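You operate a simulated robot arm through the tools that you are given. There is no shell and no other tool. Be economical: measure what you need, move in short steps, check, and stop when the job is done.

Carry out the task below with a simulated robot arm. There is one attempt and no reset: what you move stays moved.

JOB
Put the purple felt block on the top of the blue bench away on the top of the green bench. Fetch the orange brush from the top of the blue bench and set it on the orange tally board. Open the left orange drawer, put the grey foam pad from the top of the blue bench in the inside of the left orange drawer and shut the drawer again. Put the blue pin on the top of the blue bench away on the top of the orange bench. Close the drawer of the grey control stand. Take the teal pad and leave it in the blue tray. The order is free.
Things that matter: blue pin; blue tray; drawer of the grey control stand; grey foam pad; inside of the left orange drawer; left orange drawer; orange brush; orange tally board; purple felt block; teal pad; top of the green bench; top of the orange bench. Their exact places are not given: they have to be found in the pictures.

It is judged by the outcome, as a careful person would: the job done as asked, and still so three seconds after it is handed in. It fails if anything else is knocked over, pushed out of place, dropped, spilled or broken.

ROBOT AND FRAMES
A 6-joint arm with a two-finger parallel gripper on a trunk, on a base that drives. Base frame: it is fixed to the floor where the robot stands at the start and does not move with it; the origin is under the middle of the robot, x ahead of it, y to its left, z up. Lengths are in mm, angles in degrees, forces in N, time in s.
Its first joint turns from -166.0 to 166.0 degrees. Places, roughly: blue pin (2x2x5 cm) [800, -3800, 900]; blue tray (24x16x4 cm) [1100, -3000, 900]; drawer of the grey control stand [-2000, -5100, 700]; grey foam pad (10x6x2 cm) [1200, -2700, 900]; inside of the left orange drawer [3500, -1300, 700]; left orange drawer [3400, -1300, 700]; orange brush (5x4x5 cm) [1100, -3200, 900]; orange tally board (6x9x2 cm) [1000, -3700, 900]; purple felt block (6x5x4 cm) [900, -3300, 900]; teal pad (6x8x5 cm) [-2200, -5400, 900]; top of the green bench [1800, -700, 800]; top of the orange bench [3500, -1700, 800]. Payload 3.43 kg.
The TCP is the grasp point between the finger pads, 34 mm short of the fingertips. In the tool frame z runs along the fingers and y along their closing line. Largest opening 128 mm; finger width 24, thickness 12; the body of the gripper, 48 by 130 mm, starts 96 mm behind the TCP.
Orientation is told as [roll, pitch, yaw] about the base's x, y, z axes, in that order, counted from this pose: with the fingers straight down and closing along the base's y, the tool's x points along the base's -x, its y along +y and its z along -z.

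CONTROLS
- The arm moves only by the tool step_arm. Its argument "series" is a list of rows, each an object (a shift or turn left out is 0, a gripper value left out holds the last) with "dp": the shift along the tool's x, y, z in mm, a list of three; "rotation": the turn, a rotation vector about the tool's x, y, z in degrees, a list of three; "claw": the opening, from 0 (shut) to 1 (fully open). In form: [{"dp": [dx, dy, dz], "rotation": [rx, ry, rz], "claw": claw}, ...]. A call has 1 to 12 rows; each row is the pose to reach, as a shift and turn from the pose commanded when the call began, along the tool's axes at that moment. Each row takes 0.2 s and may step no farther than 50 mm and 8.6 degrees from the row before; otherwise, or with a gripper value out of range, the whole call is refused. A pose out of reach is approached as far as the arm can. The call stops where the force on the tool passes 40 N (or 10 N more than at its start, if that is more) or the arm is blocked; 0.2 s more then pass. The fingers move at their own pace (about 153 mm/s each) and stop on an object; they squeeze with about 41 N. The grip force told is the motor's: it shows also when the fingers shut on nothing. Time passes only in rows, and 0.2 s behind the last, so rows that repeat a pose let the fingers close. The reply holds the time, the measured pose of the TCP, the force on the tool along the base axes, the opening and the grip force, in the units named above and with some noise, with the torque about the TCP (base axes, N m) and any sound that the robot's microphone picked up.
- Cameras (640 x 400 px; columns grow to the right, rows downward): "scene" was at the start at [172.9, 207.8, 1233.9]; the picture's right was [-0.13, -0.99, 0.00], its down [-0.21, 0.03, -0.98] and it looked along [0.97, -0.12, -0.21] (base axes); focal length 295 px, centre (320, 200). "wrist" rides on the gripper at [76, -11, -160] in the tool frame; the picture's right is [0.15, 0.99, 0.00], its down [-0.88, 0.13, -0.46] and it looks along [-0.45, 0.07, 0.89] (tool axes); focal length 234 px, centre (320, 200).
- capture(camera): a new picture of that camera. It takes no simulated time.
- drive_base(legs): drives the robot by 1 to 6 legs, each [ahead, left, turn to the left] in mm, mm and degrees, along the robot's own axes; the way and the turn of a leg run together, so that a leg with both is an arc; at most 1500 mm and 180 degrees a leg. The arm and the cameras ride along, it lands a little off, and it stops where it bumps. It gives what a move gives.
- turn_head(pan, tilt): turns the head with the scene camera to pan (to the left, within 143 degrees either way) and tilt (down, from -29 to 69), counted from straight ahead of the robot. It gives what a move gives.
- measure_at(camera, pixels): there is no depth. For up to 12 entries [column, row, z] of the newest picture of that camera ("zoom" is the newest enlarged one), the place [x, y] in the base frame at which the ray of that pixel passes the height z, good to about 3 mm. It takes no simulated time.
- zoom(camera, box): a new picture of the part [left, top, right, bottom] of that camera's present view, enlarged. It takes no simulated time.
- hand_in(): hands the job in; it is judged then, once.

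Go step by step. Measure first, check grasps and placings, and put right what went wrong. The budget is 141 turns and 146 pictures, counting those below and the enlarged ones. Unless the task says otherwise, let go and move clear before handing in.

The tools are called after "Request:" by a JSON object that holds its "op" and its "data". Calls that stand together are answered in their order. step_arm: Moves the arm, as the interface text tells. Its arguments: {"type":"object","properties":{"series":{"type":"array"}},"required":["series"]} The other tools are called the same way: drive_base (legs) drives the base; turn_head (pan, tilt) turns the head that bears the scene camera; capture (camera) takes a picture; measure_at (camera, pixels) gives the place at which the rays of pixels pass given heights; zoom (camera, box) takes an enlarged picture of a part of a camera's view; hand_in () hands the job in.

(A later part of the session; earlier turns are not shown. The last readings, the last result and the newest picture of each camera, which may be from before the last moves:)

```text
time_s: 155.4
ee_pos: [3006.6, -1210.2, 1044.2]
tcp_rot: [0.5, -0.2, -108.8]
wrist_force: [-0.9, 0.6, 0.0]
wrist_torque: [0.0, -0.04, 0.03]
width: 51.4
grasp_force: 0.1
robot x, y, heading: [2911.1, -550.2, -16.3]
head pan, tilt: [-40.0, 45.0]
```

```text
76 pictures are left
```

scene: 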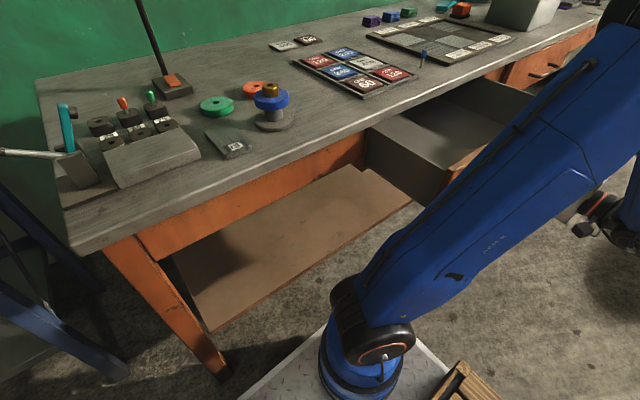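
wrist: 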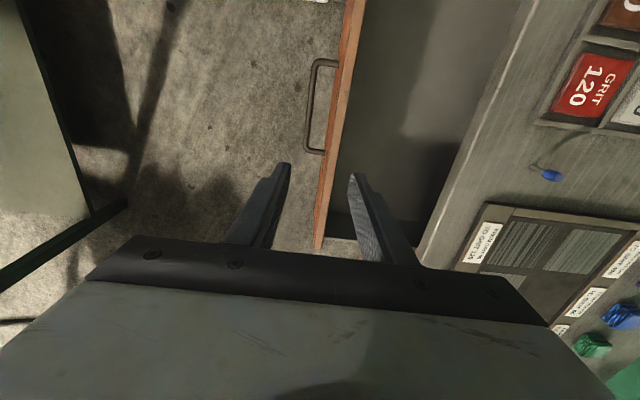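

The drawer is open and clear. Next the grey foam pad: I raise the arm, back off from the drawer, drive south, turn to heading -108° in the open gap, and come alongside the blue bench with the arm on its right side.

Request:
{"op": "step_arm", "data": {"series": [{"dp": [0, 0, -45]}, {"dp": [0, 0, -90]}, {"dp": [0, 0, -100]}]}}

Request:
{"op": "drive_base", "data": {"legs": [[-140, 0, 0], [0, 0, -1.8], [0, -950, 0], [0, -950, 0], [0, 0, -90], [578, 60, 0]]}}

Request:
{"op": "turn_head", "data": {"pan": -70, "tilt": 35}}

Request:
{"op": "capture", "data": {"camera": "scene"}}

Request:
{"op": "capture", "data": {"camera": "wrist"}}

```text
time_s: 156.2
ee_pos: [3005.3, -1208.8, 1144.1]
tcp_rot: [0.7, -0.2, -108.7]
wrist_force: [-0.3, 0.4, 0.4]
wrist_torque: [0.02, 0.01, -0.01]
width: 50.8
grasp_force: 0.0
robot x, y, heading: [2904.9, -552.4, -16.5]
head pan, tilt: [-40.0, 45.0]
```

```text
time_s: 173.7
ee_pos: [1378.9, -2930.3, 1144.2]
tcp_rot: [0.6, -0.2, 158.2]
wrist_force: [0.4, 0.2, 0.3]
wrist_torque: [-0.01, 0.0, 0.02]
width: 51.3
grasp_force: 0.0
robot x, y, heading: [2044.3, -2865.0, -108.9]
head pan, tilt: [-40.0, 45.0]
```

```text
time_s: 174.6
ee_pos: [1380.4, -2929.8, 1145.0]
tcp_rot: [0.8, -0.1, 158.3]
wrist_force: [0.5, 0.0, 1.0]
wrist_torque: [0.0, -0.01, 0.0]
width: 51.1
grasp_force: 0.0
robot x, y, heading: [2045.5, -2861.5, -109.3]
head pan, tilt: [-70.0, 35.0]
```

```text
75 pictures are left
```

scene: 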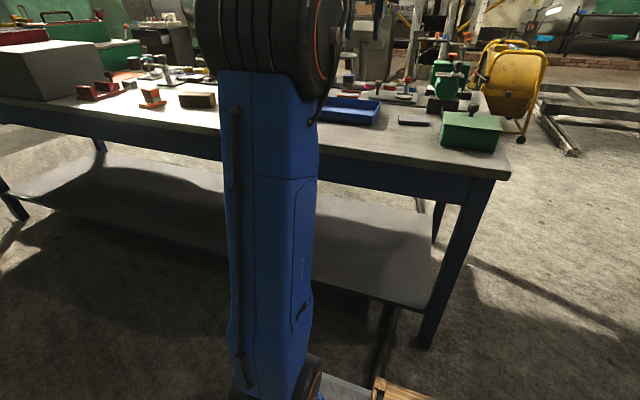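

```text
74 pictures are left
```

wrist: 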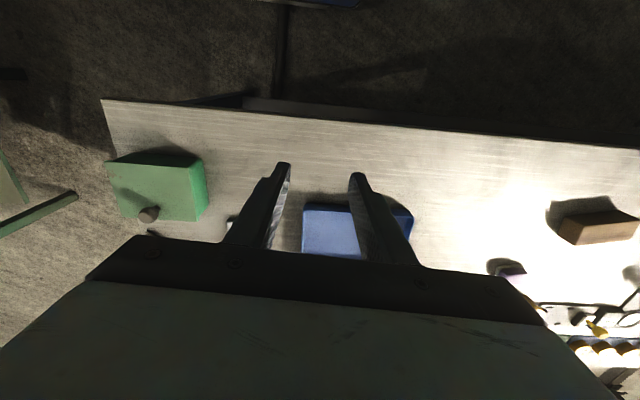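

The foam pad shows at (412,120) between the tray and the green box. I move the base 220 mm closer to the bench and shift the tool north over the pad.

Request:
{"op": "drive_base", "data": {"legs": [[0, -220, 0]]}}

Request:
{"op": "step_arm", "data": {"series": [{"dp": [0, -40, 20], "claw": 0.9}, {"dp": [0, -80, 40]}, {"dp": [0, -120, 60]}, {"dp": [0, -150, 80]}, {"dp": [0, -150, 100]}, {"dp": [0, -150, 100]}]}}

Request:
{"op": "capture", "data": {"camera": "wrist"}}

```text
time_s: 176.3
ee_pos: [1173.6, -2857.8, 1145.4]
tcp_rot: [0.7, -0.1, 158.1]
wrist_force: [-0.3, -0.3, 0.0]
wrist_torque: [-0.02, -0.01, 0.0]
width: 51.2
grasp_force: 0.0
robot x, y, heading: [1836.4, -2792.8, -109.3]
head pan, tilt: [-70.0, 35.0]
```

```text
time_s: 177.7
ee_pos: [1229.9, -2717.8, 1042.7]
tcp_rot: [0.7, -0.2, 158.2]
wrist_force: [0.9, 1.0, 0.5]
wrist_torque: [0.0, -0.01, 0.01]
width: 115.2
grasp_force: 0.0
robot x, y, heading: [1838.7, -2793.5, -109.5]
head pan, tilt: [-70.0, 35.0]
```

```text
73 pictures are left
```

wrist: 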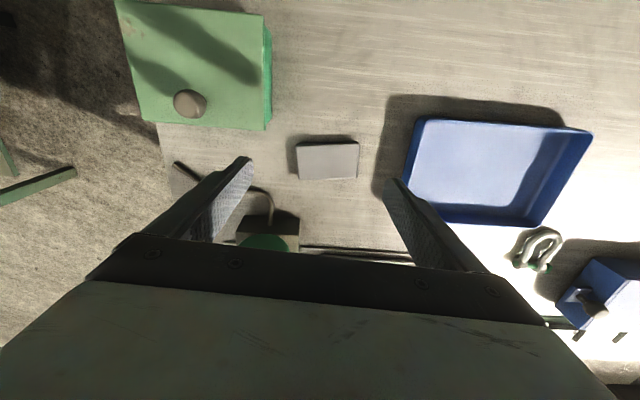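

The pad is at (297-358, 143-180). I measure its corners.

Request:
{"op": "measure_at", "data": {"camera": "wrist", "pixels": [[296, 144, 870], [359, 142, 870], [357, 178, 870], [300, 180, 870], [265, 130, 850], [386, 190, 850], [372, 195, 850], [272, 115, 930]]}}

Request:
{"op": "zoom", "data": {"camera": "wrist", "box": [240, 100, 440, 225]}}

```text
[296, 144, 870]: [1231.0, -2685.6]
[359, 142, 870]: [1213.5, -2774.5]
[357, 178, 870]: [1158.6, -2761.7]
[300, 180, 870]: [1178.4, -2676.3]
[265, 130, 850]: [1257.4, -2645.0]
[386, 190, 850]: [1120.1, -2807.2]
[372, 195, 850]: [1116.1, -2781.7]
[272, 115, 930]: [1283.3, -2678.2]
```

```text
3.20 times, centred on (340, 162) of wrist
```

zoom: 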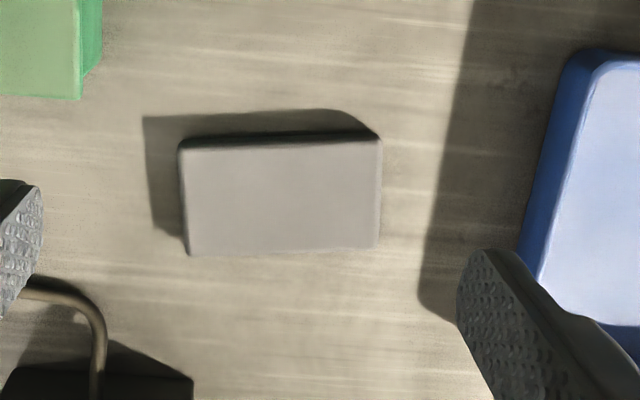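

The pad's centre is (1195,-2724.5) with its long axis at 78°. I align, open fully, and go down to 5 mm above the grasp height.

Request:
{"op": "step_arm", "data": {"series": [{"dp": [-15, 10, 20], "rotation": [0.7, 0, -5], "claw": 1}, {"dp": [-29.5, 19, 50], "rotation": [0.7, 0, -10]}, {"dp": [-29.5, 19, 90], "rotation": [0.7, 0, -10]}, {"dp": [-29.5, 19, 130], "rotation": [0.7, 0, -10]}, {"dp": [-29.5, 19, 150], "rotation": [0.7, 0, -10]}, {"dp": [-29.5, 19, 150], "rotation": [0.7, 0, -10]}]}}

Request:
{"op": "capture", "data": {"camera": "wrist"}}

```text
time_s: 179.1
ee_pos: [1195.3, -2728.6, 892.7]
tcp_rot: [0.0, -0.2, 168.2]
wrist_force: [0.2, 0.2, -0.5]
wrist_torque: [0.03, 0.01, 0.0]
width: 128.3
grasp_force: 0.1
robot x, y, heading: [1835.6, -2794.3, -109.4]
head pan, tilt: [-70.0, 35.0]
```

```text
71 pictures are left
```

wrist: 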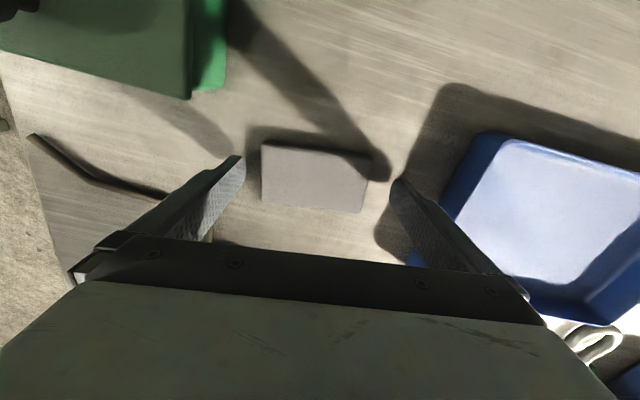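

The pad sits centred between the fingers (262-372 against 245/392). I lower 6 mm, close and lift.

Request:
{"op": "step_arm", "data": {"series": [{"dp": [0, 0, 6]}, {"dp": [0, 0, 6], "claw": 0}, {"dp": [0, 0, 6]}, {"dp": [0, 0, 6]}, {"dp": [0, 0, -30]}, {"dp": [0, 0, -75]}, {"dp": [0, 0, -120]}]}}

Request:
{"op": "capture", "data": {"camera": "wrist"}}

```text
time_s: 180.7
ee_pos: [1193.7, -2728.9, 1014.5]
tcp_rot: [0.0, -0.2, 168.2]
wrist_force: [-0.1, -0.1, -0.3]
wrist_torque: [-0.04, -0.01, 0.01]
width: 93.3
grasp_force: 41.5
robot x, y, heading: [1839.0, -2795.8, -109.1]
head pan, tilt: [-70.0, 35.0]
```

```text
70 pictures are left
```

wrist: 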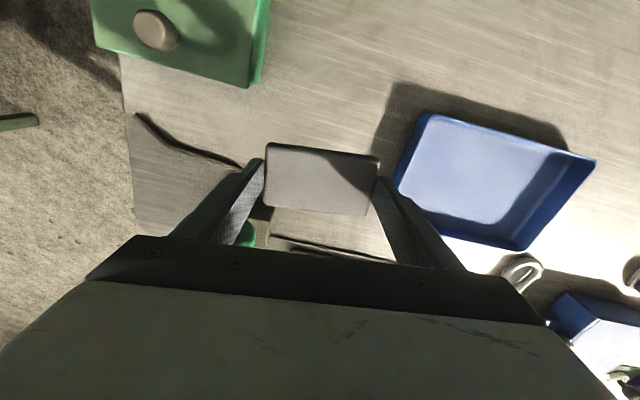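

The pad is held (93 mm). I raise it and drive back by the same way to the open drawer.

Request:
{"op": "step_arm", "data": {"series": [{"dp": [0, 0, -45]}, {"dp": [0, 0, -90]}, {"dp": [0, 0, -130]}]}}

Request:
{"op": "drive_base", "data": {"legs": [[-578, 220, 0], [0, 0, 91.1], [-25, 950, 0], [-25, 950, 0]]}}

Request:
{"op": "turn_head", "data": {"pan": -40, "tilt": 40}}

Request:
{"op": "capture", "data": {"camera": "scene"}}

Request:
{"op": "capture", "data": {"camera": "wrist"}}

```text
time_s: 181.5
ee_pos: [1192.0, -2730.4, 1143.6]
tcp_rot: [0.0, -0.3, 168.3]
wrist_force: [0.8, -0.6, 0.4]
wrist_torque: [0.01, -0.01, 0.04]
width: 93.5
grasp_force: 40.6
robot x, y, heading: [1836.1, -2797.2, -109.4]
head pan, tilt: [-70.0, 35.0]
```

```text
time_s: 197.9
ee_pos: [2745.9, -1154.8, 1142.0]
tcp_rot: [-0.1, -0.3, -99.6]
wrist_force: [-0.1, 0.1, 0.2]
wrist_torque: [0.0, 0.02, -0.02]
width: 93.5
grasp_force: 41.1
robot x, y, heading: [2788.2, -507.5, -17.1]
head pan, tilt: [-70.0, 35.0]
```

```text
time_s: 198.9
ee_pos: [2746.4, -1155.5, 1143.3]
tcp_rot: [-0.1, -0.4, -99.6]
wrist_force: [-0.2, 0.2, 0.4]
wrist_torque: [-0.02, 0.01, 0.0]
width: 93.7
grasp_force: 41.3
robot x, y, heading: [2780.7, -505.6, -17.4]
head pan, tilt: [-40.0, 40.0]
```

```text
69 pictures are left
```

scene: 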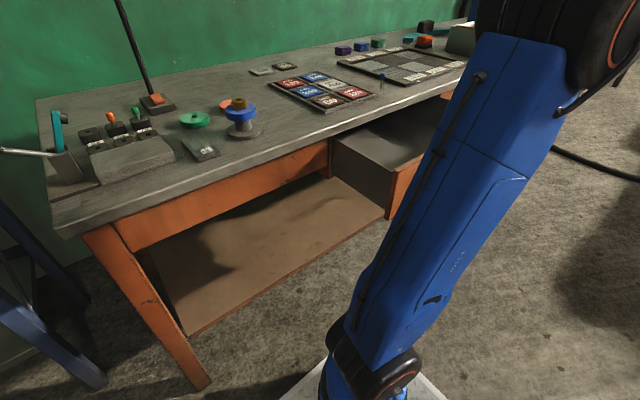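

```text
68 pictures are left
```

wrist: 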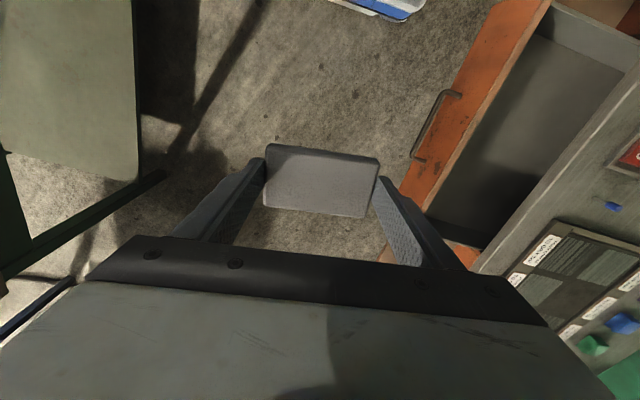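

I measure the drawer's front rim, interior corners and the bench edge in the wrist view.

Request:
{"op": "measure_at", "data": {"camera": "wrist", "pixels": [[548, 10, 800], [428, 215, 800], [545, 36, 700], [432, 222, 700], [635, 95, 850], [478, 268, 850], [440, 92, 722], [416, 160, 722], [625, 68, 700], [475, 240, 800]]}}

Request:
{"op": "zoom", "data": {"camera": "wrist", "box": [380, 0, 640, 280]}}

```text
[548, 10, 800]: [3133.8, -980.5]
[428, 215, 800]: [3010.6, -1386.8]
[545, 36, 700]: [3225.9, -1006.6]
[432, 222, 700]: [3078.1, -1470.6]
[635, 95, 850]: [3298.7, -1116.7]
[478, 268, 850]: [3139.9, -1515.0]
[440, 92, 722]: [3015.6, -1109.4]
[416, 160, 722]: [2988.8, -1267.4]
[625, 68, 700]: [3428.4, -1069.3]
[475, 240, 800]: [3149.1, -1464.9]
```

```text
1.43 times, centred on (510, 140) of wrist
```

zoom: 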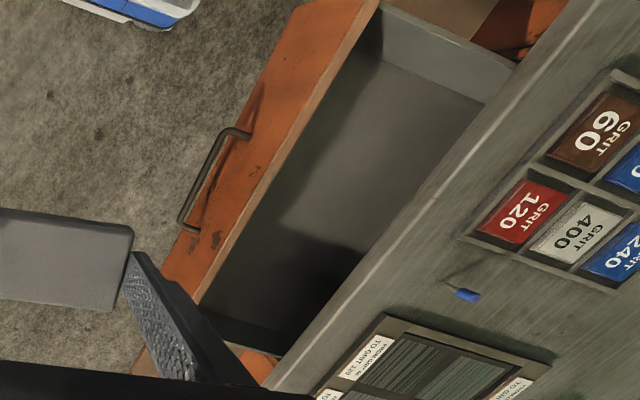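

The drawer interior lies between the rim (perp ~1757) and the bench edge (~1928). I carry the pad over (3150,-1210) and turn it parallel to the drawer front.

Request:
{"op": "step_arm", "data": {"series": [{"dp": [1.3, 40.7, 10], "rotation": [0, 0, -8.07]}, {"dp": [2.6, 81.4, 22], "rotation": [0, 0, -16.14]}, {"dp": [3.9, 122.1, 36], "rotation": [0, 0, -24.21]}, {"dp": [5.2, 162.8, 50], "rotation": [0, 0, -32.28]}, {"dp": [6.5, 203.5, 64], "rotation": [0, 0, -40.35]}, {"dp": [7.8, 244.2, 78], "rotation": [0, 0, -48.42]}, {"dp": [9.1, 284.9, 92], "rotation": [0, 0, -56.5]}, {"dp": [10.4, 325.6, 106], "rotation": [0, 0, -64.56]}, {"dp": [11.7, 366.3, 120], "rotation": [0, 0, -72.6]}, {"dp": [13, 407, 135], "rotation": [0, 0, -80.7]}, {"dp": [13, 407, 135], "rotation": [0, 0, -80.7]}]}}

Request:
{"op": "capture", "data": {"camera": "wrist"}}

Request:
{"op": "capture", "data": {"camera": "scene"}}

```text
time_s: 201.3
ee_pos: [3150.2, -1209.0, 1005.8]
tcp_rot: [-0.4, -0.1, -18.8]
wrist_force: [0.2, 0.0, -0.7]
wrist_torque: [0.02, 0.02, 0.01]
width: 93.5
grasp_force: 41.1
robot x, y, heading: [2787.1, -506.6, -17.0]
head pan, tilt: [-40.0, 40.0]
```

```text
66 pictures are left
```

wrist: 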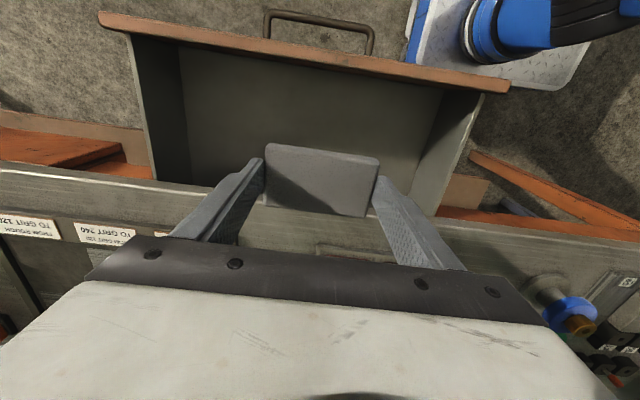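

```text
65 pictures are left
```

scene: 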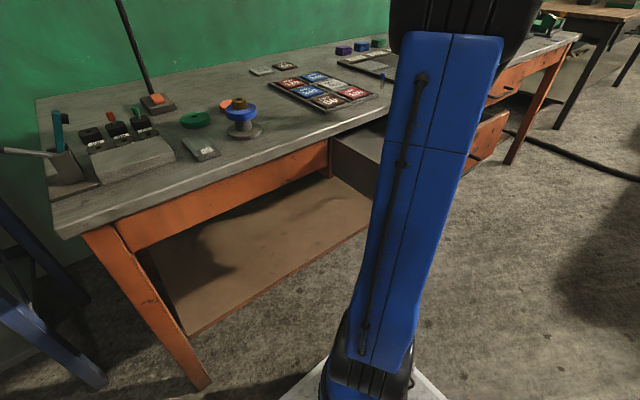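

I check the clear band again: the front's inner rim line ((130,38)-(483,93)) and the bench edge ((0,165)-(640,242)).

Request:
{"op": "measure_at", "data": {"camera": "wrist", "pixels": [[200, 48, 800], [400, 79, 800], [150, 182, 850], [480, 222, 850], [130, 38, 800], [483, 93, 800], [150, 182, 815], [480, 222, 815], [270, 15, 722], [372, 35, 722]]}}

```text
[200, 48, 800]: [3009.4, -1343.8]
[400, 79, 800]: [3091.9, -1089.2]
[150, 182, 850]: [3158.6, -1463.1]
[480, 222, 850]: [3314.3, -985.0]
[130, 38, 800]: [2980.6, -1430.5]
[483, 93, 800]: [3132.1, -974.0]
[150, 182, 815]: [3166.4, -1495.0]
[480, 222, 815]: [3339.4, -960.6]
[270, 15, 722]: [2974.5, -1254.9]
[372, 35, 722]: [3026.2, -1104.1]
```

The tool is centred in the band (3372 against 3370). I lower to TCP 770 and then slowly until contact.

Request:
{"op": "step_arm", "data": {"series": [{"dp": [0, 0, 48]}, {"dp": [0, 0, 96]}, {"dp": [0, 0, 144]}, {"dp": [0, 0, 190]}, {"dp": [0, 0, 225]}, {"dp": [0, 0, 240]}, {"dp": [0, 0, 240]}]}}

Request:
{"op": "capture", "data": {"camera": "wrist"}}

```text
time_s: 202.9
ee_pos: [3148.7, -1209.3, 769.4]
tcp_rot: [-0.3, 0.0, -18.8]
wrist_force: [0.4, 1.1, -0.5]
wrist_torque: [0.01, -0.03, 0.02]
width: 93.2
grasp_force: 41.0
robot x, y, heading: [2783.8, -509.9, -17.0]
head pan, tilt: [-40.0, 40.0]
```

```text
64 pictures are left
```

wrist: 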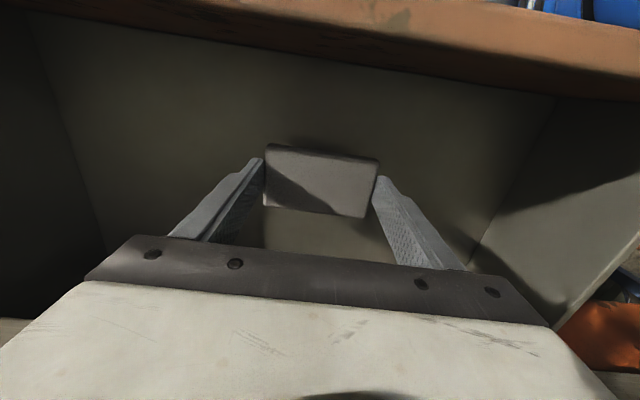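

Request:
{"op": "step_arm", "data": {"series": [{"dp": [0, 0, 5]}, {"dp": [0, 0, 10]}, {"dp": [0, 0, 15]}, {"dp": [0, 0, 20]}, {"dp": [0, 0, 24]}, {"dp": [0, 0, 28]}, {"dp": [0, 0, 31]}, {"dp": [0, 0, 34]}]}}

```text
time_s: 204.7
ee_pos: [3148.9, -1211.7, 733.1]
tcp_rot: [-0.3, 0.0, -18.9]
wrist_force: [-0.2, -0.1, -0.5]
wrist_torque: [0.01, 0.0, 0.02]
width: 93.6
grasp_force: 40.7
robot x, y, heading: [2781.9, -505.9, -17.0]
head pan, tilt: [-40.0, 40.0]
```

No contact yet at 733; I continue slowly.

Request:
{"op": "step_arm", "data": {"series": [{"dp": [0, 0, 3]}, {"dp": [0, 0, 6]}, {"dp": [0, 0, 9]}, {"dp": [0, 0, 12]}, {"dp": [0, 0, 15]}, {"dp": [0, 0, 18]}, {"dp": [0, 0, 21]}, {"dp": [0, 0, 24]}]}}

Request:
{"op": "capture", "data": {"camera": "wrist"}}

```text
time_s: 206.1
ee_pos: [3148.5, -1211.2, 718.2]
tcp_rot: [-0.6, -0.3, -18.9]
wrist_force: [-0.1, 5.2, 16.3]
wrist_torque: [0.78, -0.27, 0.07]
width: 93.7
grasp_force: 40.5
robot x, y, heading: [2785.5, -506.2, -17.2]
head pan, tilt: [-40.0, 40.0]
stopped in row 7: the force on the tool passed its limit at 46 N (the readings are from after the stop); the commanded pose is now the measured one
```

```text
63 pictures are left
```

wrist: 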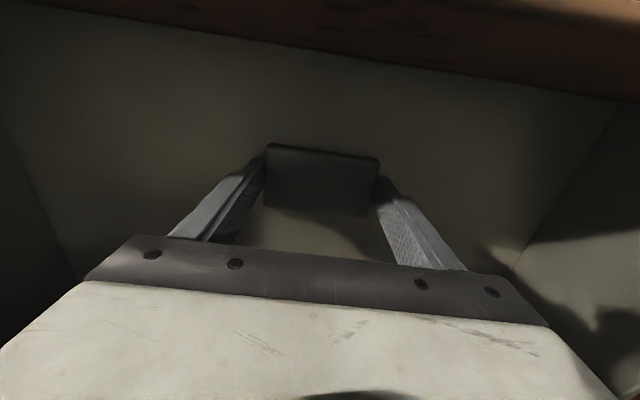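

The pad rests on the drawer floor. I ease 1 mm, open, and rise straight up.

Request:
{"op": "step_arm", "data": {"series": [{"dp": [0, 0, -1]}, {"dp": [0, 0, -1], "claw": 0.95}, {"dp": [0, 0, -1]}, {"dp": [0, 0, -40]}, {"dp": [0, 0, -90]}, {"dp": [0, 0, -140]}, {"dp": [0, 0, -190]}, {"dp": [0, 0, -240]}, {"dp": [0, 0, -285]}, {"dp": [0, 0, -285]}]}}

Request:
{"op": "capture", "data": {"camera": "wrist"}}

```text
time_s: 208.3
ee_pos: [3152.3, -1210.9, 1001.8]
tcp_rot: [-0.5, -0.2, -18.8]
wrist_force: [-0.7, -0.6, 0.5]
wrist_torque: [0.02, 0.0, -0.03]
width: 121.5
grasp_force: 0.1
robot x, y, heading: [2788.7, -507.9, -17.0]
head pan, tilt: [-40.0, 40.0]
```

```text
62 pictures are left
```

wrist: 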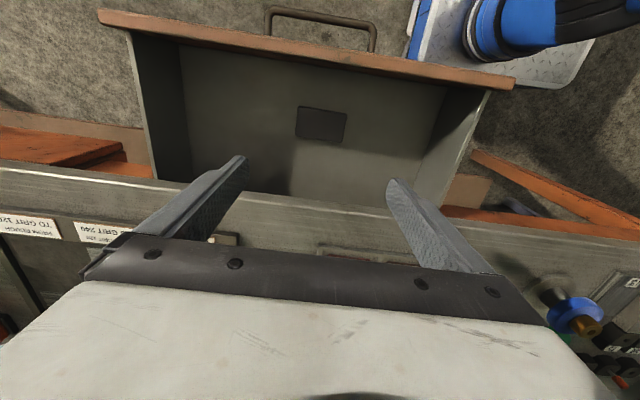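

The pad lies in the drawer. Now I shut the drawer: close the fingers, move outside the front, lower to just above the bar's level, and push.

Request:
{"op": "step_arm", "data": {"series": [{"dp": [46, -5, 0], "claw": 0}, {"dp": [93, -10, 0]}, {"dp": [140, -15, 0]}, {"dp": [185.5, -20, 0]}, {"dp": [185.5, -20, 50]}, {"dp": [185.5, -20, 100]}, {"dp": [185.5, -20, 150]}, {"dp": [185.5, -20, 190]}, {"dp": [185.5, -20, 205]}, {"dp": [185.5, -20, 205]}]}}

Request:
{"op": "capture", "data": {"camera": "wrist"}}

```text
time_s: 210.5
ee_pos: [2967.5, -1171.0, 799.0]
tcp_rot: [-0.4, -0.2, -18.8]
wrist_force: [-0.9, 0.4, 0.3]
wrist_torque: [-0.03, -0.01, -0.02]
width: 0.0
grasp_force: 33.3
robot x, y, heading: [2781.1, -501.9, -17.2]
head pan, tilt: [-40.0, 40.0]
```

```text
61 pictures are left
```

wrist: 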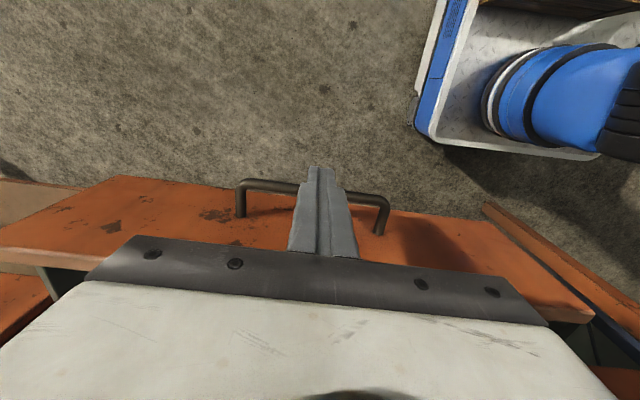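

The fingers stand in front of the drawer above the bar's middle. I push forward slowly.

Request:
{"op": "step_arm", "data": {"series": [{"dp": [-20, 0, 0]}, {"dp": [-40, 0, 0]}, {"dp": [-52, 0, 0]}, {"dp": [-60, 0, 0]}, {"dp": [-68, 0, 0]}, {"dp": [-76, 0, 0]}, {"dp": [-84, 0, 0]}, {"dp": [-92, 0, 0]}, {"dp": [-100, 0, 0]}, {"dp": [-108, 0, 0]}, {"dp": [-116, 0, 0]}, {"dp": [-124, 0, 0]}]}}

Request:
{"op": "step_arm", "data": {"series": [{"dp": [-8, 0, 0]}, {"dp": [-16, 0, 0]}, {"dp": [-24, 0, 0]}, {"dp": [-32, 0, 0]}, {"dp": [-40, 0, 0]}, {"dp": [-48, 0, 0]}, {"dp": [-56, 0, 0]}, {"dp": [-64, 0, 0]}, {"dp": [-72, 0, 0]}, {"dp": [-80, 0, 0]}, {"dp": [-88, 0, 0]}, {"dp": [-96, 0, 0]}]}}

```text
time_s: 213.1
ee_pos: [3084.2, -1209.6, 797.2]
tcp_rot: [-0.4, -0.2, -18.8]
wrist_force: [-1.1, 0.4, 0.2]
wrist_torque: [0.03, -0.02, -0.01]
width: 0.1
grasp_force: 32.5
robot x, y, heading: [2781.4, -511.8, -17.3]
head pan, tilt: [-40.0, 40.0]
```

```text
time_s: 215.7
ee_pos: [3175.6, -1242.6, 797.6]
tcp_rot: [-0.4, -0.2, -18.8]
wrist_force: [-0.1, 0.7, -0.1]
wrist_torque: [-0.02, -0.02, 0.0]
width: 0.0
grasp_force: 33.1
robot x, y, heading: [2784.8, -507.6, -17.1]
head pan, tilt: [-40.0, 40.0]
```

The readings show no steady force, so I check that the drawer really moves.

Request:
{"op": "capture", "data": {"camera": "wrist"}}

Request:
{"op": "capture", "data": {"camera": "scene"}}

```text
60 pictures are left
```

wrist: 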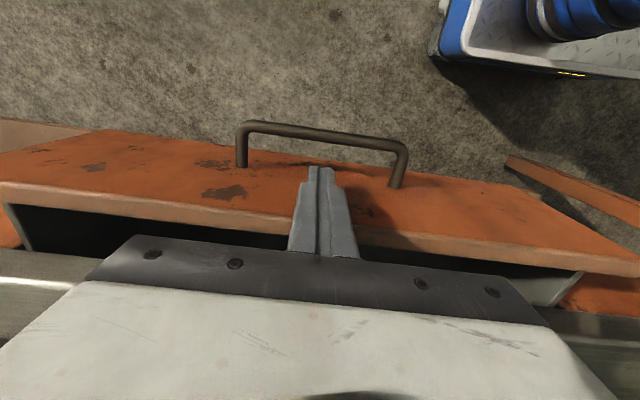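

```text
59 pictures are left
```

scene: 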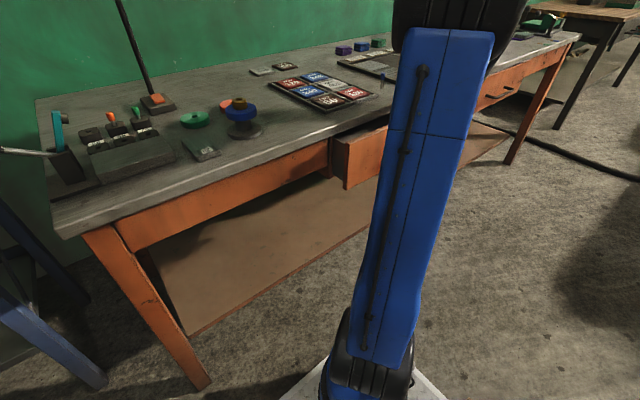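

The drawer is moving with the fingers against its front, about 60-70 mm left. I keep pushing until it stops.

Request:
{"op": "step_arm", "data": {"series": [{"dp": [-8, 0, 0]}, {"dp": [-16, 0, 0]}, {"dp": [-24, 0, 0]}, {"dp": [-32, 0, 0]}, {"dp": [-40, 0, 0]}, {"dp": [-46, 0, 0]}, {"dp": [-51, 0, 0]}, {"dp": [-55, 0, 0]}, {"dp": [-59, 0, 0]}, {"dp": [-63, 0, 0]}, {"dp": [-67, 0, 0]}, {"dp": [-71, 0, 0]}]}}

Request:
{"op": "capture", "data": {"camera": "wrist"}}

Request:
{"op": "capture", "data": {"camera": "scene"}}

```text
time_s: 217.7
ee_pos: [3224.3, -1257.7, 798.9]
tcp_rot: [-0.4, 0.1, -18.9]
wrist_force: [-7.9, 4.9, 3.3]
wrist_torque: [-0.21, -0.49, 0.2]
width: 0.1
grasp_force: 33.0
robot x, y, heading: [2784.5, -506.0, -17.0]
head pan, tilt: [-40.0, 40.0]
stopped in row 9: the force on the tool passed its limit at 49 N (the readings are from after the stop); the commanded pose is now the measured one
```

```text
58 pictures are left
```

wrist: 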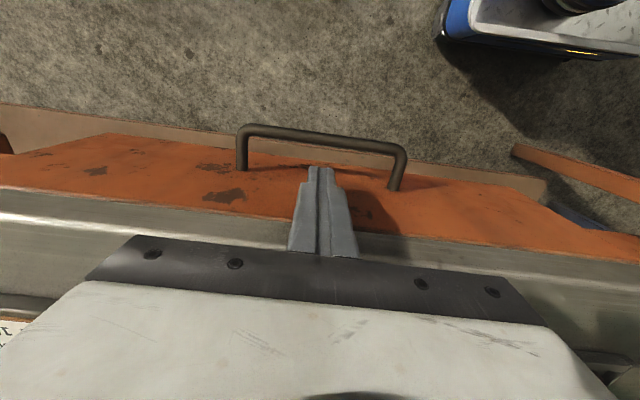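

```text
57 pictures are left
```

scene: 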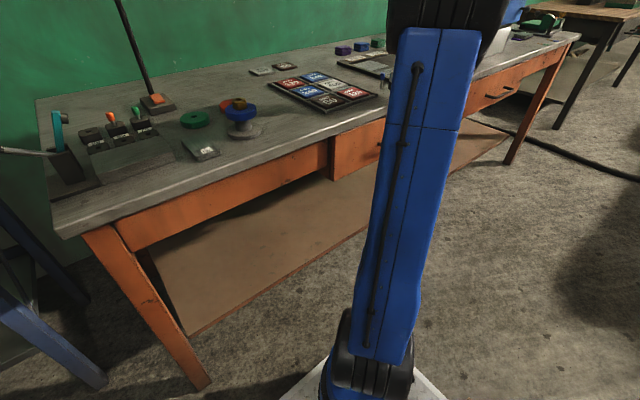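

It stopped at 49 N. I back off, rise, and compare the bar with its first place ((3228,-1178)-(3178,-1324)).

Request:
{"op": "step_arm", "data": {"series": [{"dp": [30, 0, 0]}, {"dp": [75, 0, 0]}, {"dp": [110, 0, -20]}, {"dp": [130, 0, -60]}, {"dp": [140, 0, -105]}, {"dp": [140, 0, -150]}, {"dp": [140, 0, -200]}, {"dp": [140, 0, -245]}, {"dp": [140, 0, -245]}]}}

Request:
{"op": "capture", "data": {"camera": "wrist"}}

```text
time_s: 219.7
ee_pos: [3093.7, -1210.5, 1044.5]
tcp_rot: [-0.3, 0.1, -19.1]
wrist_force: [0.5, 0.3, 0.4]
wrist_torque: [0.04, 0.0, 0.02]
width: 0.0
grasp_force: 32.6
robot x, y, heading: [2782.3, -507.6, -16.8]
head pan, tilt: [-40.0, 40.0]
```

```text
56 pictures are left
```

wrist: 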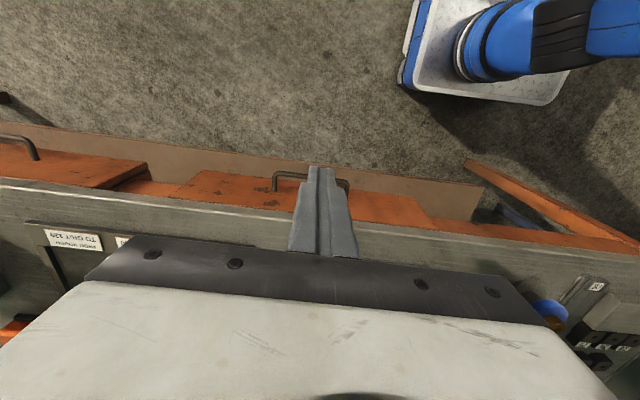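

Request:
{"op": "measure_at", "data": {"camera": "wrist", "pixels": [[276, 172, 722], [347, 183, 722], [36, 155, 722], [0, 136, 722]]}}

Request:
{"op": "zoom", "data": {"camera": "wrist", "box": [0, 110, 460, 270]}}

```text
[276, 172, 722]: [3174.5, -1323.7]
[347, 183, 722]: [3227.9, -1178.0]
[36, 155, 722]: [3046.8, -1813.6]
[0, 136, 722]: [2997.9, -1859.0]
```

```text
1.39 times, centred on (230, 190) of wrist
```

zoom: 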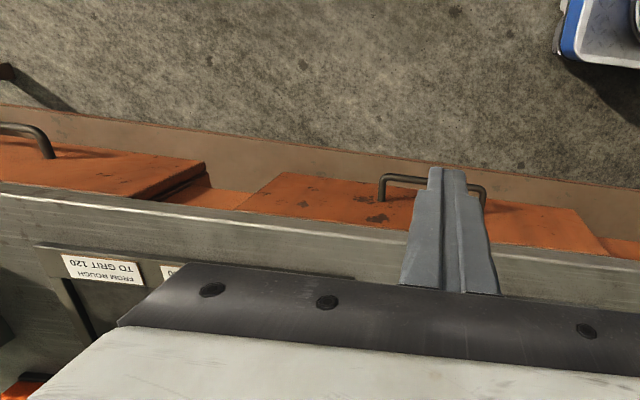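

The drawer is shut: the bar is back at (3174.5,-1324)-(3228,-1178). Next the purple block; I bring the arm back to its right-hand carrying pose and drive to the blue bench again.

Request:
{"op": "step_arm", "data": {"series": [{"dp": [35, -4, -10], "rotation": [0, 0, 8.1]}, {"dp": [70, -8, -20], "rotation": [0, 0, 16.2]}, {"dp": [105, -12, -30], "rotation": [0, 0, 24.3]}, {"dp": [140, -16, -40], "rotation": [0, 0, 32.4]}, {"dp": [175, -20, -50], "rotation": [0, 0, 40.5]}, {"dp": [210, -24, -60], "rotation": [0, 0, 48.6]}, {"dp": [245, -28, -70], "rotation": [0, 0, 56.7]}, {"dp": [280, -32, -80], "rotation": [0, 0, 64.8]}, {"dp": [315, -36, -90], "rotation": [0, 0, 72.9]}, {"dp": [350, -40, -100], "rotation": [0, 0, 81]}, {"dp": [350, -40, -100], "rotation": [0, 0, 81]}]}}

Request:
{"op": "drive_base", "data": {"legs": [[0, 0, -1], [0, -950, 0], [0, -950, 0], [0, 0, -90], [1150, 230, 0]]}}

Request:
{"op": "capture", "data": {"camera": "wrist"}}

```text
time_s: 222.1
ee_pos: [2751.2, -1136.5, 1143.9]
tcp_rot: [-0.1, -0.3, -100.1]
wrist_force: [0.1, -0.1, -0.6]
wrist_torque: [-0.01, 0.01, -0.02]
width: 0.0
grasp_force: 33.0
robot x, y, heading: [2784.3, -508.3, -17.1]
head pan, tilt: [-40.0, 40.0]
```

```text
time_s: 241.2
ee_pos: [1518.3, -3484.5, 1143.5]
tcp_rot: [-0.1, -0.3, 172.7]
wrist_force: [-0.3, 0.7, 0.3]
wrist_torque: [-0.01, -0.02, 0.0]
width: 0.2
grasp_force: 33.4
robot x, y, heading: [2146.6, -3490.8, -104.4]
head pan, tilt: [-40.0, 40.0]
```

```text
54 pictures are left
```

wrist: 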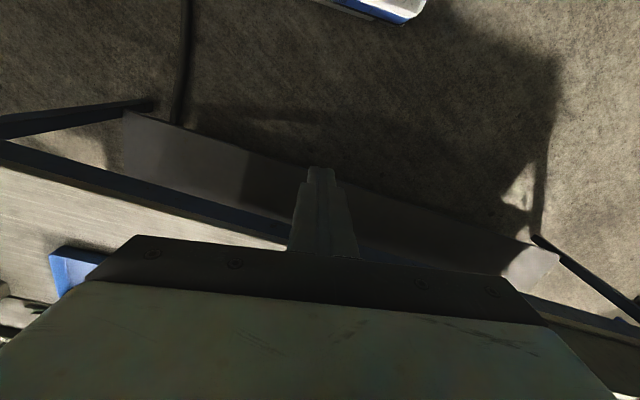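

I went left instead of right and now stand at perp 1589; I correct the heading by -4° and move 500 mm right to the blue bench.

Request:
{"op": "drive_base", "data": {"legs": [[0, -250, 0], [0, 0, -4], [0, -260, 0]]}}

Request:
{"op": "capture", "data": {"camera": "wrist"}}

```text
time_s: 245.0
ee_pos: [1021.4, -3292.7, 1143.6]
tcp_rot: [-0.1, -0.3, 168.7]
wrist_force: [-0.1, 0.4, 0.3]
wrist_torque: [0.01, -0.01, -0.01]
width: 0.0
grasp_force: 33.2
robot x, y, heading: [1650.5, -3341.7, -108.7]
head pan, tilt: [-40.0, 40.0]
```

```text
53 pictures are left
```

wrist: 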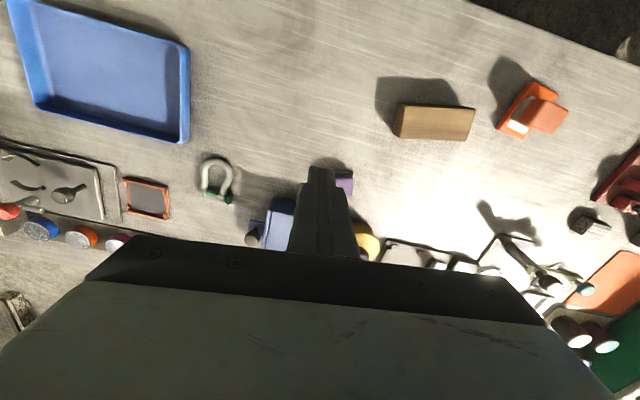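

The purple block is at about (915,-3326), beside the blue box. I move above it, open to about 96 mm, and look.

Request:
{"op": "step_arm", "data": {"series": [{"dp": [-25, 13, 35], "claw": 0.75}, {"dp": [-50, 26, 70]}, {"dp": [-75, 40, 105]}, {"dp": [-80, 53, 125]}, {"dp": [-80, 53, 125]}]}}

Request:
{"op": "capture", "data": {"camera": "wrist"}}

```text
time_s: 246.2
ee_pos: [934.4, -3327.9, 1017.5]
tcp_rot: [0.0, -0.2, 168.6]
wrist_force: [-0.3, 0.9, 0.4]
wrist_torque: [0.02, 0.02, 0.0]
width: 96.1
grasp_force: 0.1
robot x, y, heading: [1650.9, -3344.1, -108.6]
head pan, tilt: [-40.0, 40.0]
```

```text
52 pictures are left
```

wrist: 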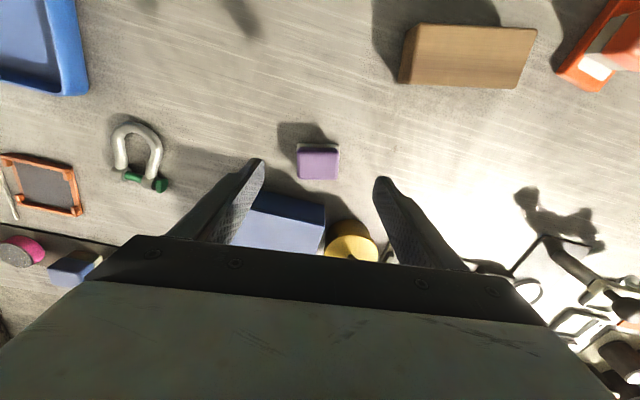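

Request:
{"op": "zoom", "data": {"camera": "wrist", "box": [240, 120, 400, 220]}}

Request:
{"op": "measure_at", "data": {"camera": "zoom", "pixels": [[229, 119, 888], [389, 120, 888], [388, 236, 888], [236, 236, 888], [232, 92, 850], [395, 95, 850]]}}

```text
4.00 times, centred on (320, 170) of wrist
```

zoom: 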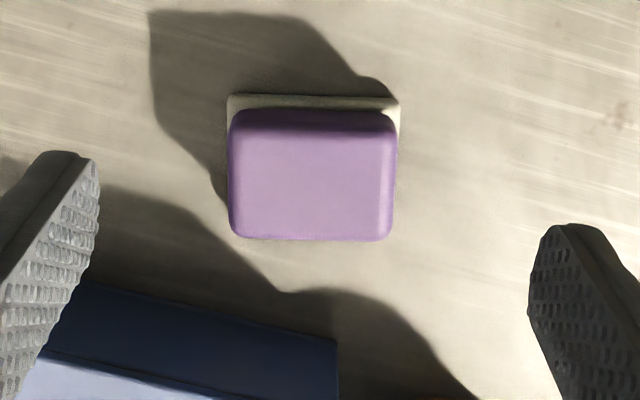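

```text
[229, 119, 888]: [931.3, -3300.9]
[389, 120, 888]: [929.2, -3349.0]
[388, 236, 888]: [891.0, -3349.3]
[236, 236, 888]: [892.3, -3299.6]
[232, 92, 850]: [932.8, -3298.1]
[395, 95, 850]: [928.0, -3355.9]
```

The block's centre is (911,-3325), its sides nearly along y, so I turn 9°, narrow to 84 mm and go down.

Request:
{"op": "step_arm", "data": {"series": [{"dp": [-12, 1, 10], "rotation": [0, 0, -4.5], "claw": 0.66}, {"dp": [-23.5, 1.8, 30], "rotation": [0, 0, -9]}, {"dp": [-23.5, 1.8, 70], "rotation": [0, 0, -9]}, {"dp": [-23.5, 1.8, 110], "rotation": [0, 0, -9]}, {"dp": [-23.5, 1.8, 130], "rotation": [0, 0, -9]}, {"dp": [-23.5, 1.8, 130], "rotation": [0, 0, -9]}]}}

Request:
{"op": "capture", "data": {"camera": "wrist"}}

```text
time_s: 247.6
ee_pos: [907.5, -3325.6, 889.6]
tcp_rot: [-0.2, -0.3, 177.6]
wrist_force: [0.2, 0.2, 0.6]
wrist_torque: [0.0, 0.01, 0.0]
width: 84.6
grasp_force: 0.0
robot x, y, heading: [1652.2, -3343.3, -108.8]
head pan, tilt: [-40.0, 40.0]
```

```text
50 pictures are left
```

wrist: 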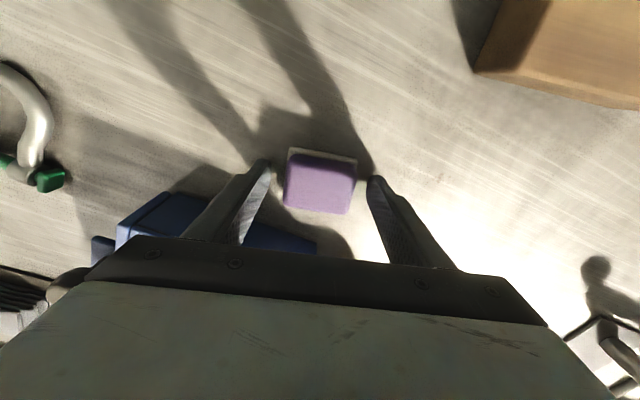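

The block is centred between the fingers. I close, then lift high.

Request:
{"op": "step_arm", "data": {"series": [{"dp": [0, 0, 1], "claw": 0}, {"dp": [0, 0, 1]}, {"dp": [0, 0, 1]}, {"dp": [0, 0, -30]}, {"dp": [0, 0, -75]}, {"dp": [0, 0, -120]}, {"dp": [0, 0, -165]}, {"dp": [0, 0, -210]}, {"dp": [0, 0, -255]}]}}

Request:
{"op": "capture", "data": {"camera": "wrist"}}

```text
time_s: 249.6
ee_pos: [913.6, -3325.5, 1135.3]
tcp_rot: [-0.3, -0.5, 177.7]
wrist_force: [-1.0, -0.9, -0.9]
wrist_torque: [-0.02, 0.0, 0.01]
width: 59.4
grasp_force: 41.0
out of reach, approached as far as the arm can: row 9
robot x, y, heading: [1651.9, -3345.6, -108.9]
head pan, tilt: [-40.0, 40.0]
```

```text
49 pictures are left
```

wrist: 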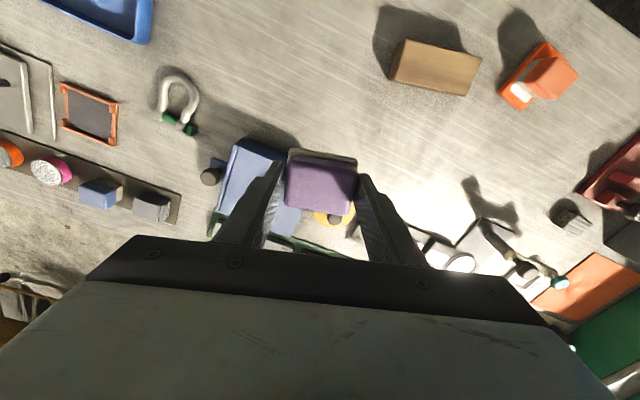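

The block is held (59 mm). I retract the arm by 300 mm, then back up the aisle to the green bench and look at it.

Request:
{"op": "step_arm", "data": {"series": [{"dp": [42, 12, 0]}, {"dp": [84, 24, 0]}, {"dp": [126, 36, 0]}, {"dp": [168, 48, 0]}, {"dp": [210, 60, 0]}, {"dp": [252, 71, 0]}, {"dp": [289, 81, 0]}, {"dp": [289, 81, 0]}]}}

Request:
{"op": "drive_base", "data": {"legs": [[0, 230, 0.8], [-1200, 0, 0], [-1100, 0, 0]]}}

Request:
{"op": "turn_head", "data": {"pan": -95, "tilt": 30}}

Request:
{"op": "capture", "data": {"camera": "scene"}}

Request:
{"op": "capture", "data": {"camera": "wrist"}}

```text
time_s: 251.4
ee_pos: [1196.8, -3421.7, 1132.8]
tcp_rot: [-0.2, -0.2, 177.7]
wrist_force: [0.1, 0.3, -0.8]
wrist_torque: [0.0, -0.01, 0.0]
width: 59.1
grasp_force: 41.3
robot x, y, heading: [1652.1, -3339.5, -108.5]
head pan, tilt: [-40.0, 40.0]
```

```text
time_s: 264.1
ee_pos: [2109.4, -1286.8, 1132.9]
tcp_rot: [-0.2, -0.2, 178.4]
wrist_force: [-0.1, 0.2, -0.8]
wrist_torque: [-0.03, 0.02, -0.01]
width: 59.2
grasp_force: 41.2
robot x, y, heading: [2557.8, -1202.8, -107.7]
head pan, tilt: [-40.0, 40.0]
```

```text
time_s: 265.4
ee_pos: [2109.3, -1285.8, 1133.4]
tcp_rot: [-0.2, -0.3, 178.4]
wrist_force: [-0.6, 0.3, -1.0]
wrist_torque: [-0.02, 0.03, -0.02]
width: 59.0
grasp_force: 40.9
robot x, y, heading: [2560.5, -1203.2, -108.1]
head pan, tilt: [-95.0, 30.0]
```

```text
48 pictures are left
```

scene: 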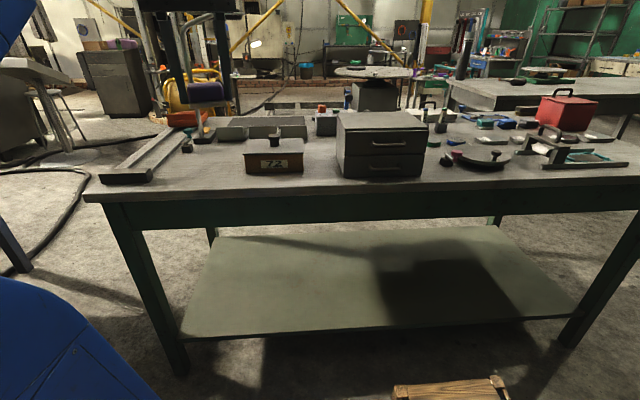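

```text
47 pictures are left
```

wrist: 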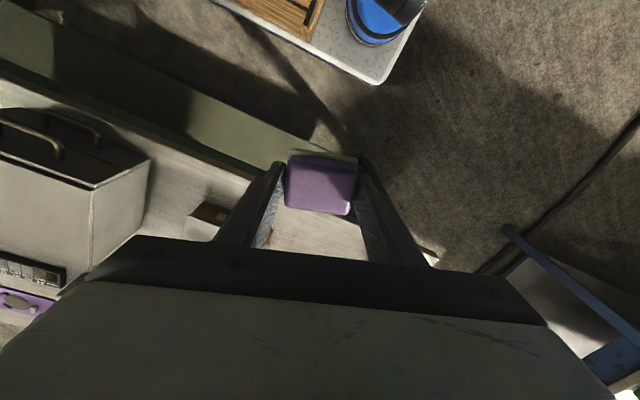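

The green bench's near strip between the rail base (150,180) and box 72 (246,172) is free, around (205,176). I measure it.

Request:
{"op": "measure_at", "data": {"camera": "scene", "pixels": [[205, 176, 850], [246, 172, 850], [152, 183, 850], [205, 195, 850], [90, 200, 850], [195, 150, 850], [105, 184, 850], [175, 370, 0], [570, 345, 0], [205, 176, 820], [205, 195, 820]]}}

Request:
{"op": "measure_at", "data": {"camera": "wrist", "pixels": [[255, 180, 850], [185, 240, 850], [432, 262, 850], [215, 204, 900], [255, 180, 820], [185, 240, 820]]}}

Request:
{"op": "zoom", "data": {"camera": "scene", "box": [80, 90, 320, 240]}}

```text
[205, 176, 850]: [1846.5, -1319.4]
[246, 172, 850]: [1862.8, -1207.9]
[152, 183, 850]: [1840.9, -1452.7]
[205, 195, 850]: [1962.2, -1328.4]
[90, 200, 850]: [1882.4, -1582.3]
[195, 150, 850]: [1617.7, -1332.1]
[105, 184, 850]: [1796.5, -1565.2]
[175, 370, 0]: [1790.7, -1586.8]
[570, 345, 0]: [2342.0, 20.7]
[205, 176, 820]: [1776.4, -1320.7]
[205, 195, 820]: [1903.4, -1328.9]
```

```text
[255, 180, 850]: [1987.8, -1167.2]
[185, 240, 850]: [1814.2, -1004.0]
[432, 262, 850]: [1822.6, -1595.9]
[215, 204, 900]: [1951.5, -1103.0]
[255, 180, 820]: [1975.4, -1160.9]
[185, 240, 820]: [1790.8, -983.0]
```

```text
2.67 times, centred on (200, 165) of scene
```

zoom: 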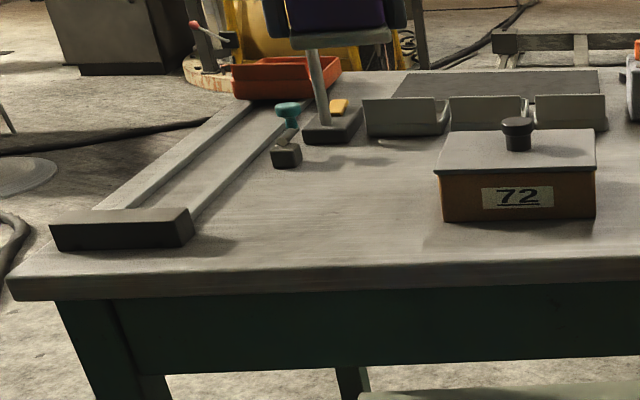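

The bench top is again at z≈850; the spot (1850,-1325) is over 100 mm from its neighbours. I carry the block over it and down to TCP 900.

Request:
{"op": "step_arm", "data": {"series": [{"dp": [-43, 8, 10]}, {"dp": [-86, 15, 20]}, {"dp": [-129, 23, 30]}, {"dp": [-172, 31, 45]}, {"dp": [-215, 38, 65]}, {"dp": [-258, 46, 85]}, {"dp": [-258, 46, 130]}, {"dp": [-258, 46, 175]}, {"dp": [-258, 46, 215]}, {"dp": [-258, 46, 233]}, {"dp": [-258, 46, 233]}]}}

Request:
{"op": "capture", "data": {"camera": "wrist"}}

Request:
{"op": "zoom", "data": {"camera": "scene", "box": [80, 90, 320, 240]}}

```text
time_s: 267.8
ee_pos: [1849.1, -1323.9, 899.7]
tcp_rot: [-0.1, -0.3, 178.4]
wrist_force: [0.7, 0.5, -0.9]
wrist_torque: [0.0, -0.02, -0.02]
width: 59.0
grasp_force: 40.7
robot x, y, heading: [2558.0, -1196.3, -107.9]
head pan, tilt: [-95.0, 30.0]
```

```text
45 pictures are left
```

wrist: 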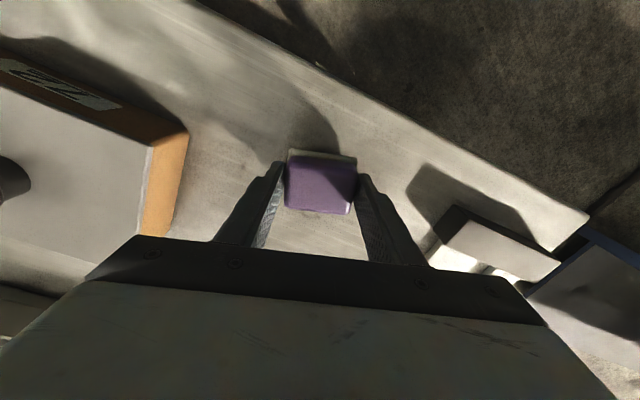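

```text
2.67 times, centred on (200, 165) of scene
```

zoom: 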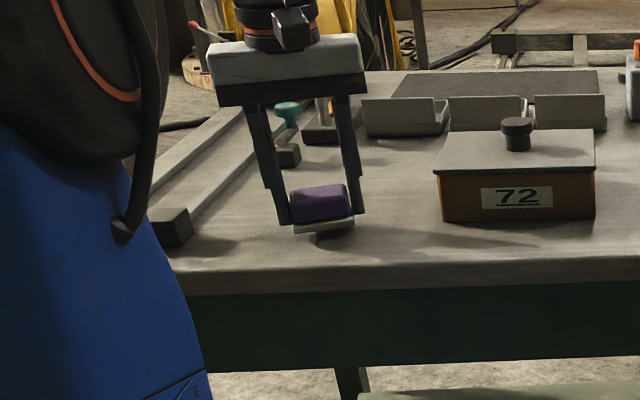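

The block hovers just above a free spot. I lower in small steps until it touches.

Request:
{"op": "step_arm", "data": {"series": [{"dp": [0, 0, 4]}, {"dp": [0, 0, 8]}, {"dp": [0, 0, 10]}, {"dp": [0, 0, 12]}, {"dp": [0, 0, 13.5]}, {"dp": [0, 0, 15]}]}}

```text
time_s: 269.2
ee_pos: [1848.9, -1323.8, 888.4]
tcp_rot: [-0.2, -0.5, 178.4]
wrist_force: [-2.9, 2.2, 33.3]
wrist_torque: [-0.31, -0.38, 0.03]
width: 58.9
grasp_force: 40.8
robot x, y, heading: [2557.5, -1201.1, -107.8]
head pan, tilt: [-95.0, 30.0]
```

It touches (33 N). I ease 3.5 mm, release, rise and retract.

Request:
{"op": "step_arm", "data": {"series": [{"dp": [0, 0, -3.5]}, {"dp": [0, 0, -3.5], "claw": 0.65}, {"dp": [0, 0, -3.5]}, {"dp": [0, 0, -50]}, {"dp": [0, 0, -100]}, {"dp": [0, 0, -150]}, {"dp": [0, 0, -200]}, {"dp": [25, 0, -240]}, {"dp": [70, 0, -255]}, {"dp": [118, 0, -255]}, {"dp": [166, 0, -255]}, {"dp": [214, 0, -255]}]}}

Request:
{"op": "zoom", "data": {"camera": "scene", "box": [80, 90, 320, 240]}}

```text
time_s: 271.8
ee_pos: [2061.4, -1329.5, 1143.3]
tcp_rot: [-0.2, -0.3, 178.4]
wrist_force: [-1.4, -0.1, -1.7]
wrist_torque: [-0.01, -0.13, 0.01]
width: 83.4
grasp_force: 0.0
robot x, y, heading: [2561.0, -1198.4, -107.8]
head pan, tilt: [-95.0, 30.0]
```

```text
2.67 times, centred on (200, 165) of scene
```

zoom: 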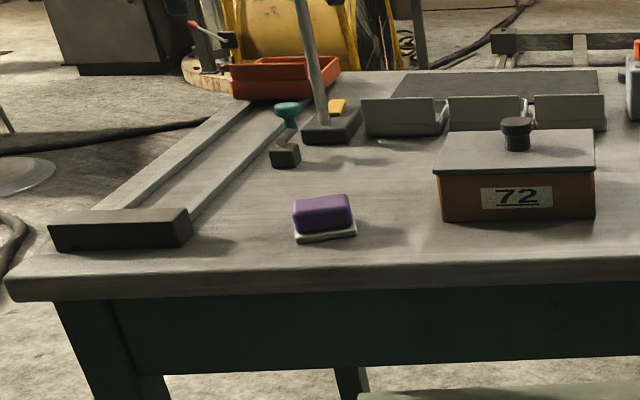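

The purple block stands on the green bench. Now for the grey control stand: I go back south to the gap and through it to the west lane.

Request:
{"op": "drive_base", "data": {"legs": [[1130, 0, 0], [0, 0, 90], [-900, 0, 0], [-900, 0, 0], [0, 0, -90]]}}

Request:
{"op": "turn_head", "data": {"pan": -20, "tilt": 18}}

Request:
{"op": "capture", "data": {"camera": "scene"}}

```text
time_s: 294.0
ee_pos: [-33.9, -1905.1, 1142.7]
tcp_rot: [-0.2, -0.3, 179.9]
wrist_force: [0.4, 0.5, -0.8]
wrist_torque: [0.02, 0.01, -0.03]
width: 83.2
grasp_force: 0.1
robot x, y, heading: [461.9, -1766.9, -106.5]
head pan, tilt: [-95.0, 30.0]
```

```text
time_s: 295.5
ee_pos: [-32.8, -1903.3, 1142.9]
tcp_rot: [-0.3, -0.2, 179.8]
wrist_force: [-1.2, 0.6, -0.3]
wrist_torque: [0.0, 0.02, -0.02]
width: 83.0
grasp_force: 0.1
robot x, y, heading: [464.5, -1763.8, -106.4]
head pan, tilt: [-20.0, 18.0]
```

```text
42 pictures are left
```

scene: 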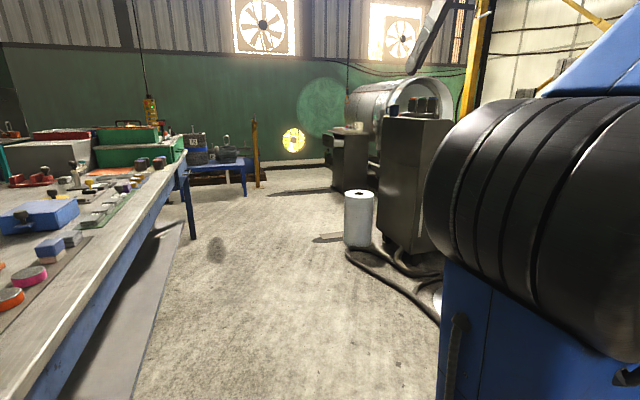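

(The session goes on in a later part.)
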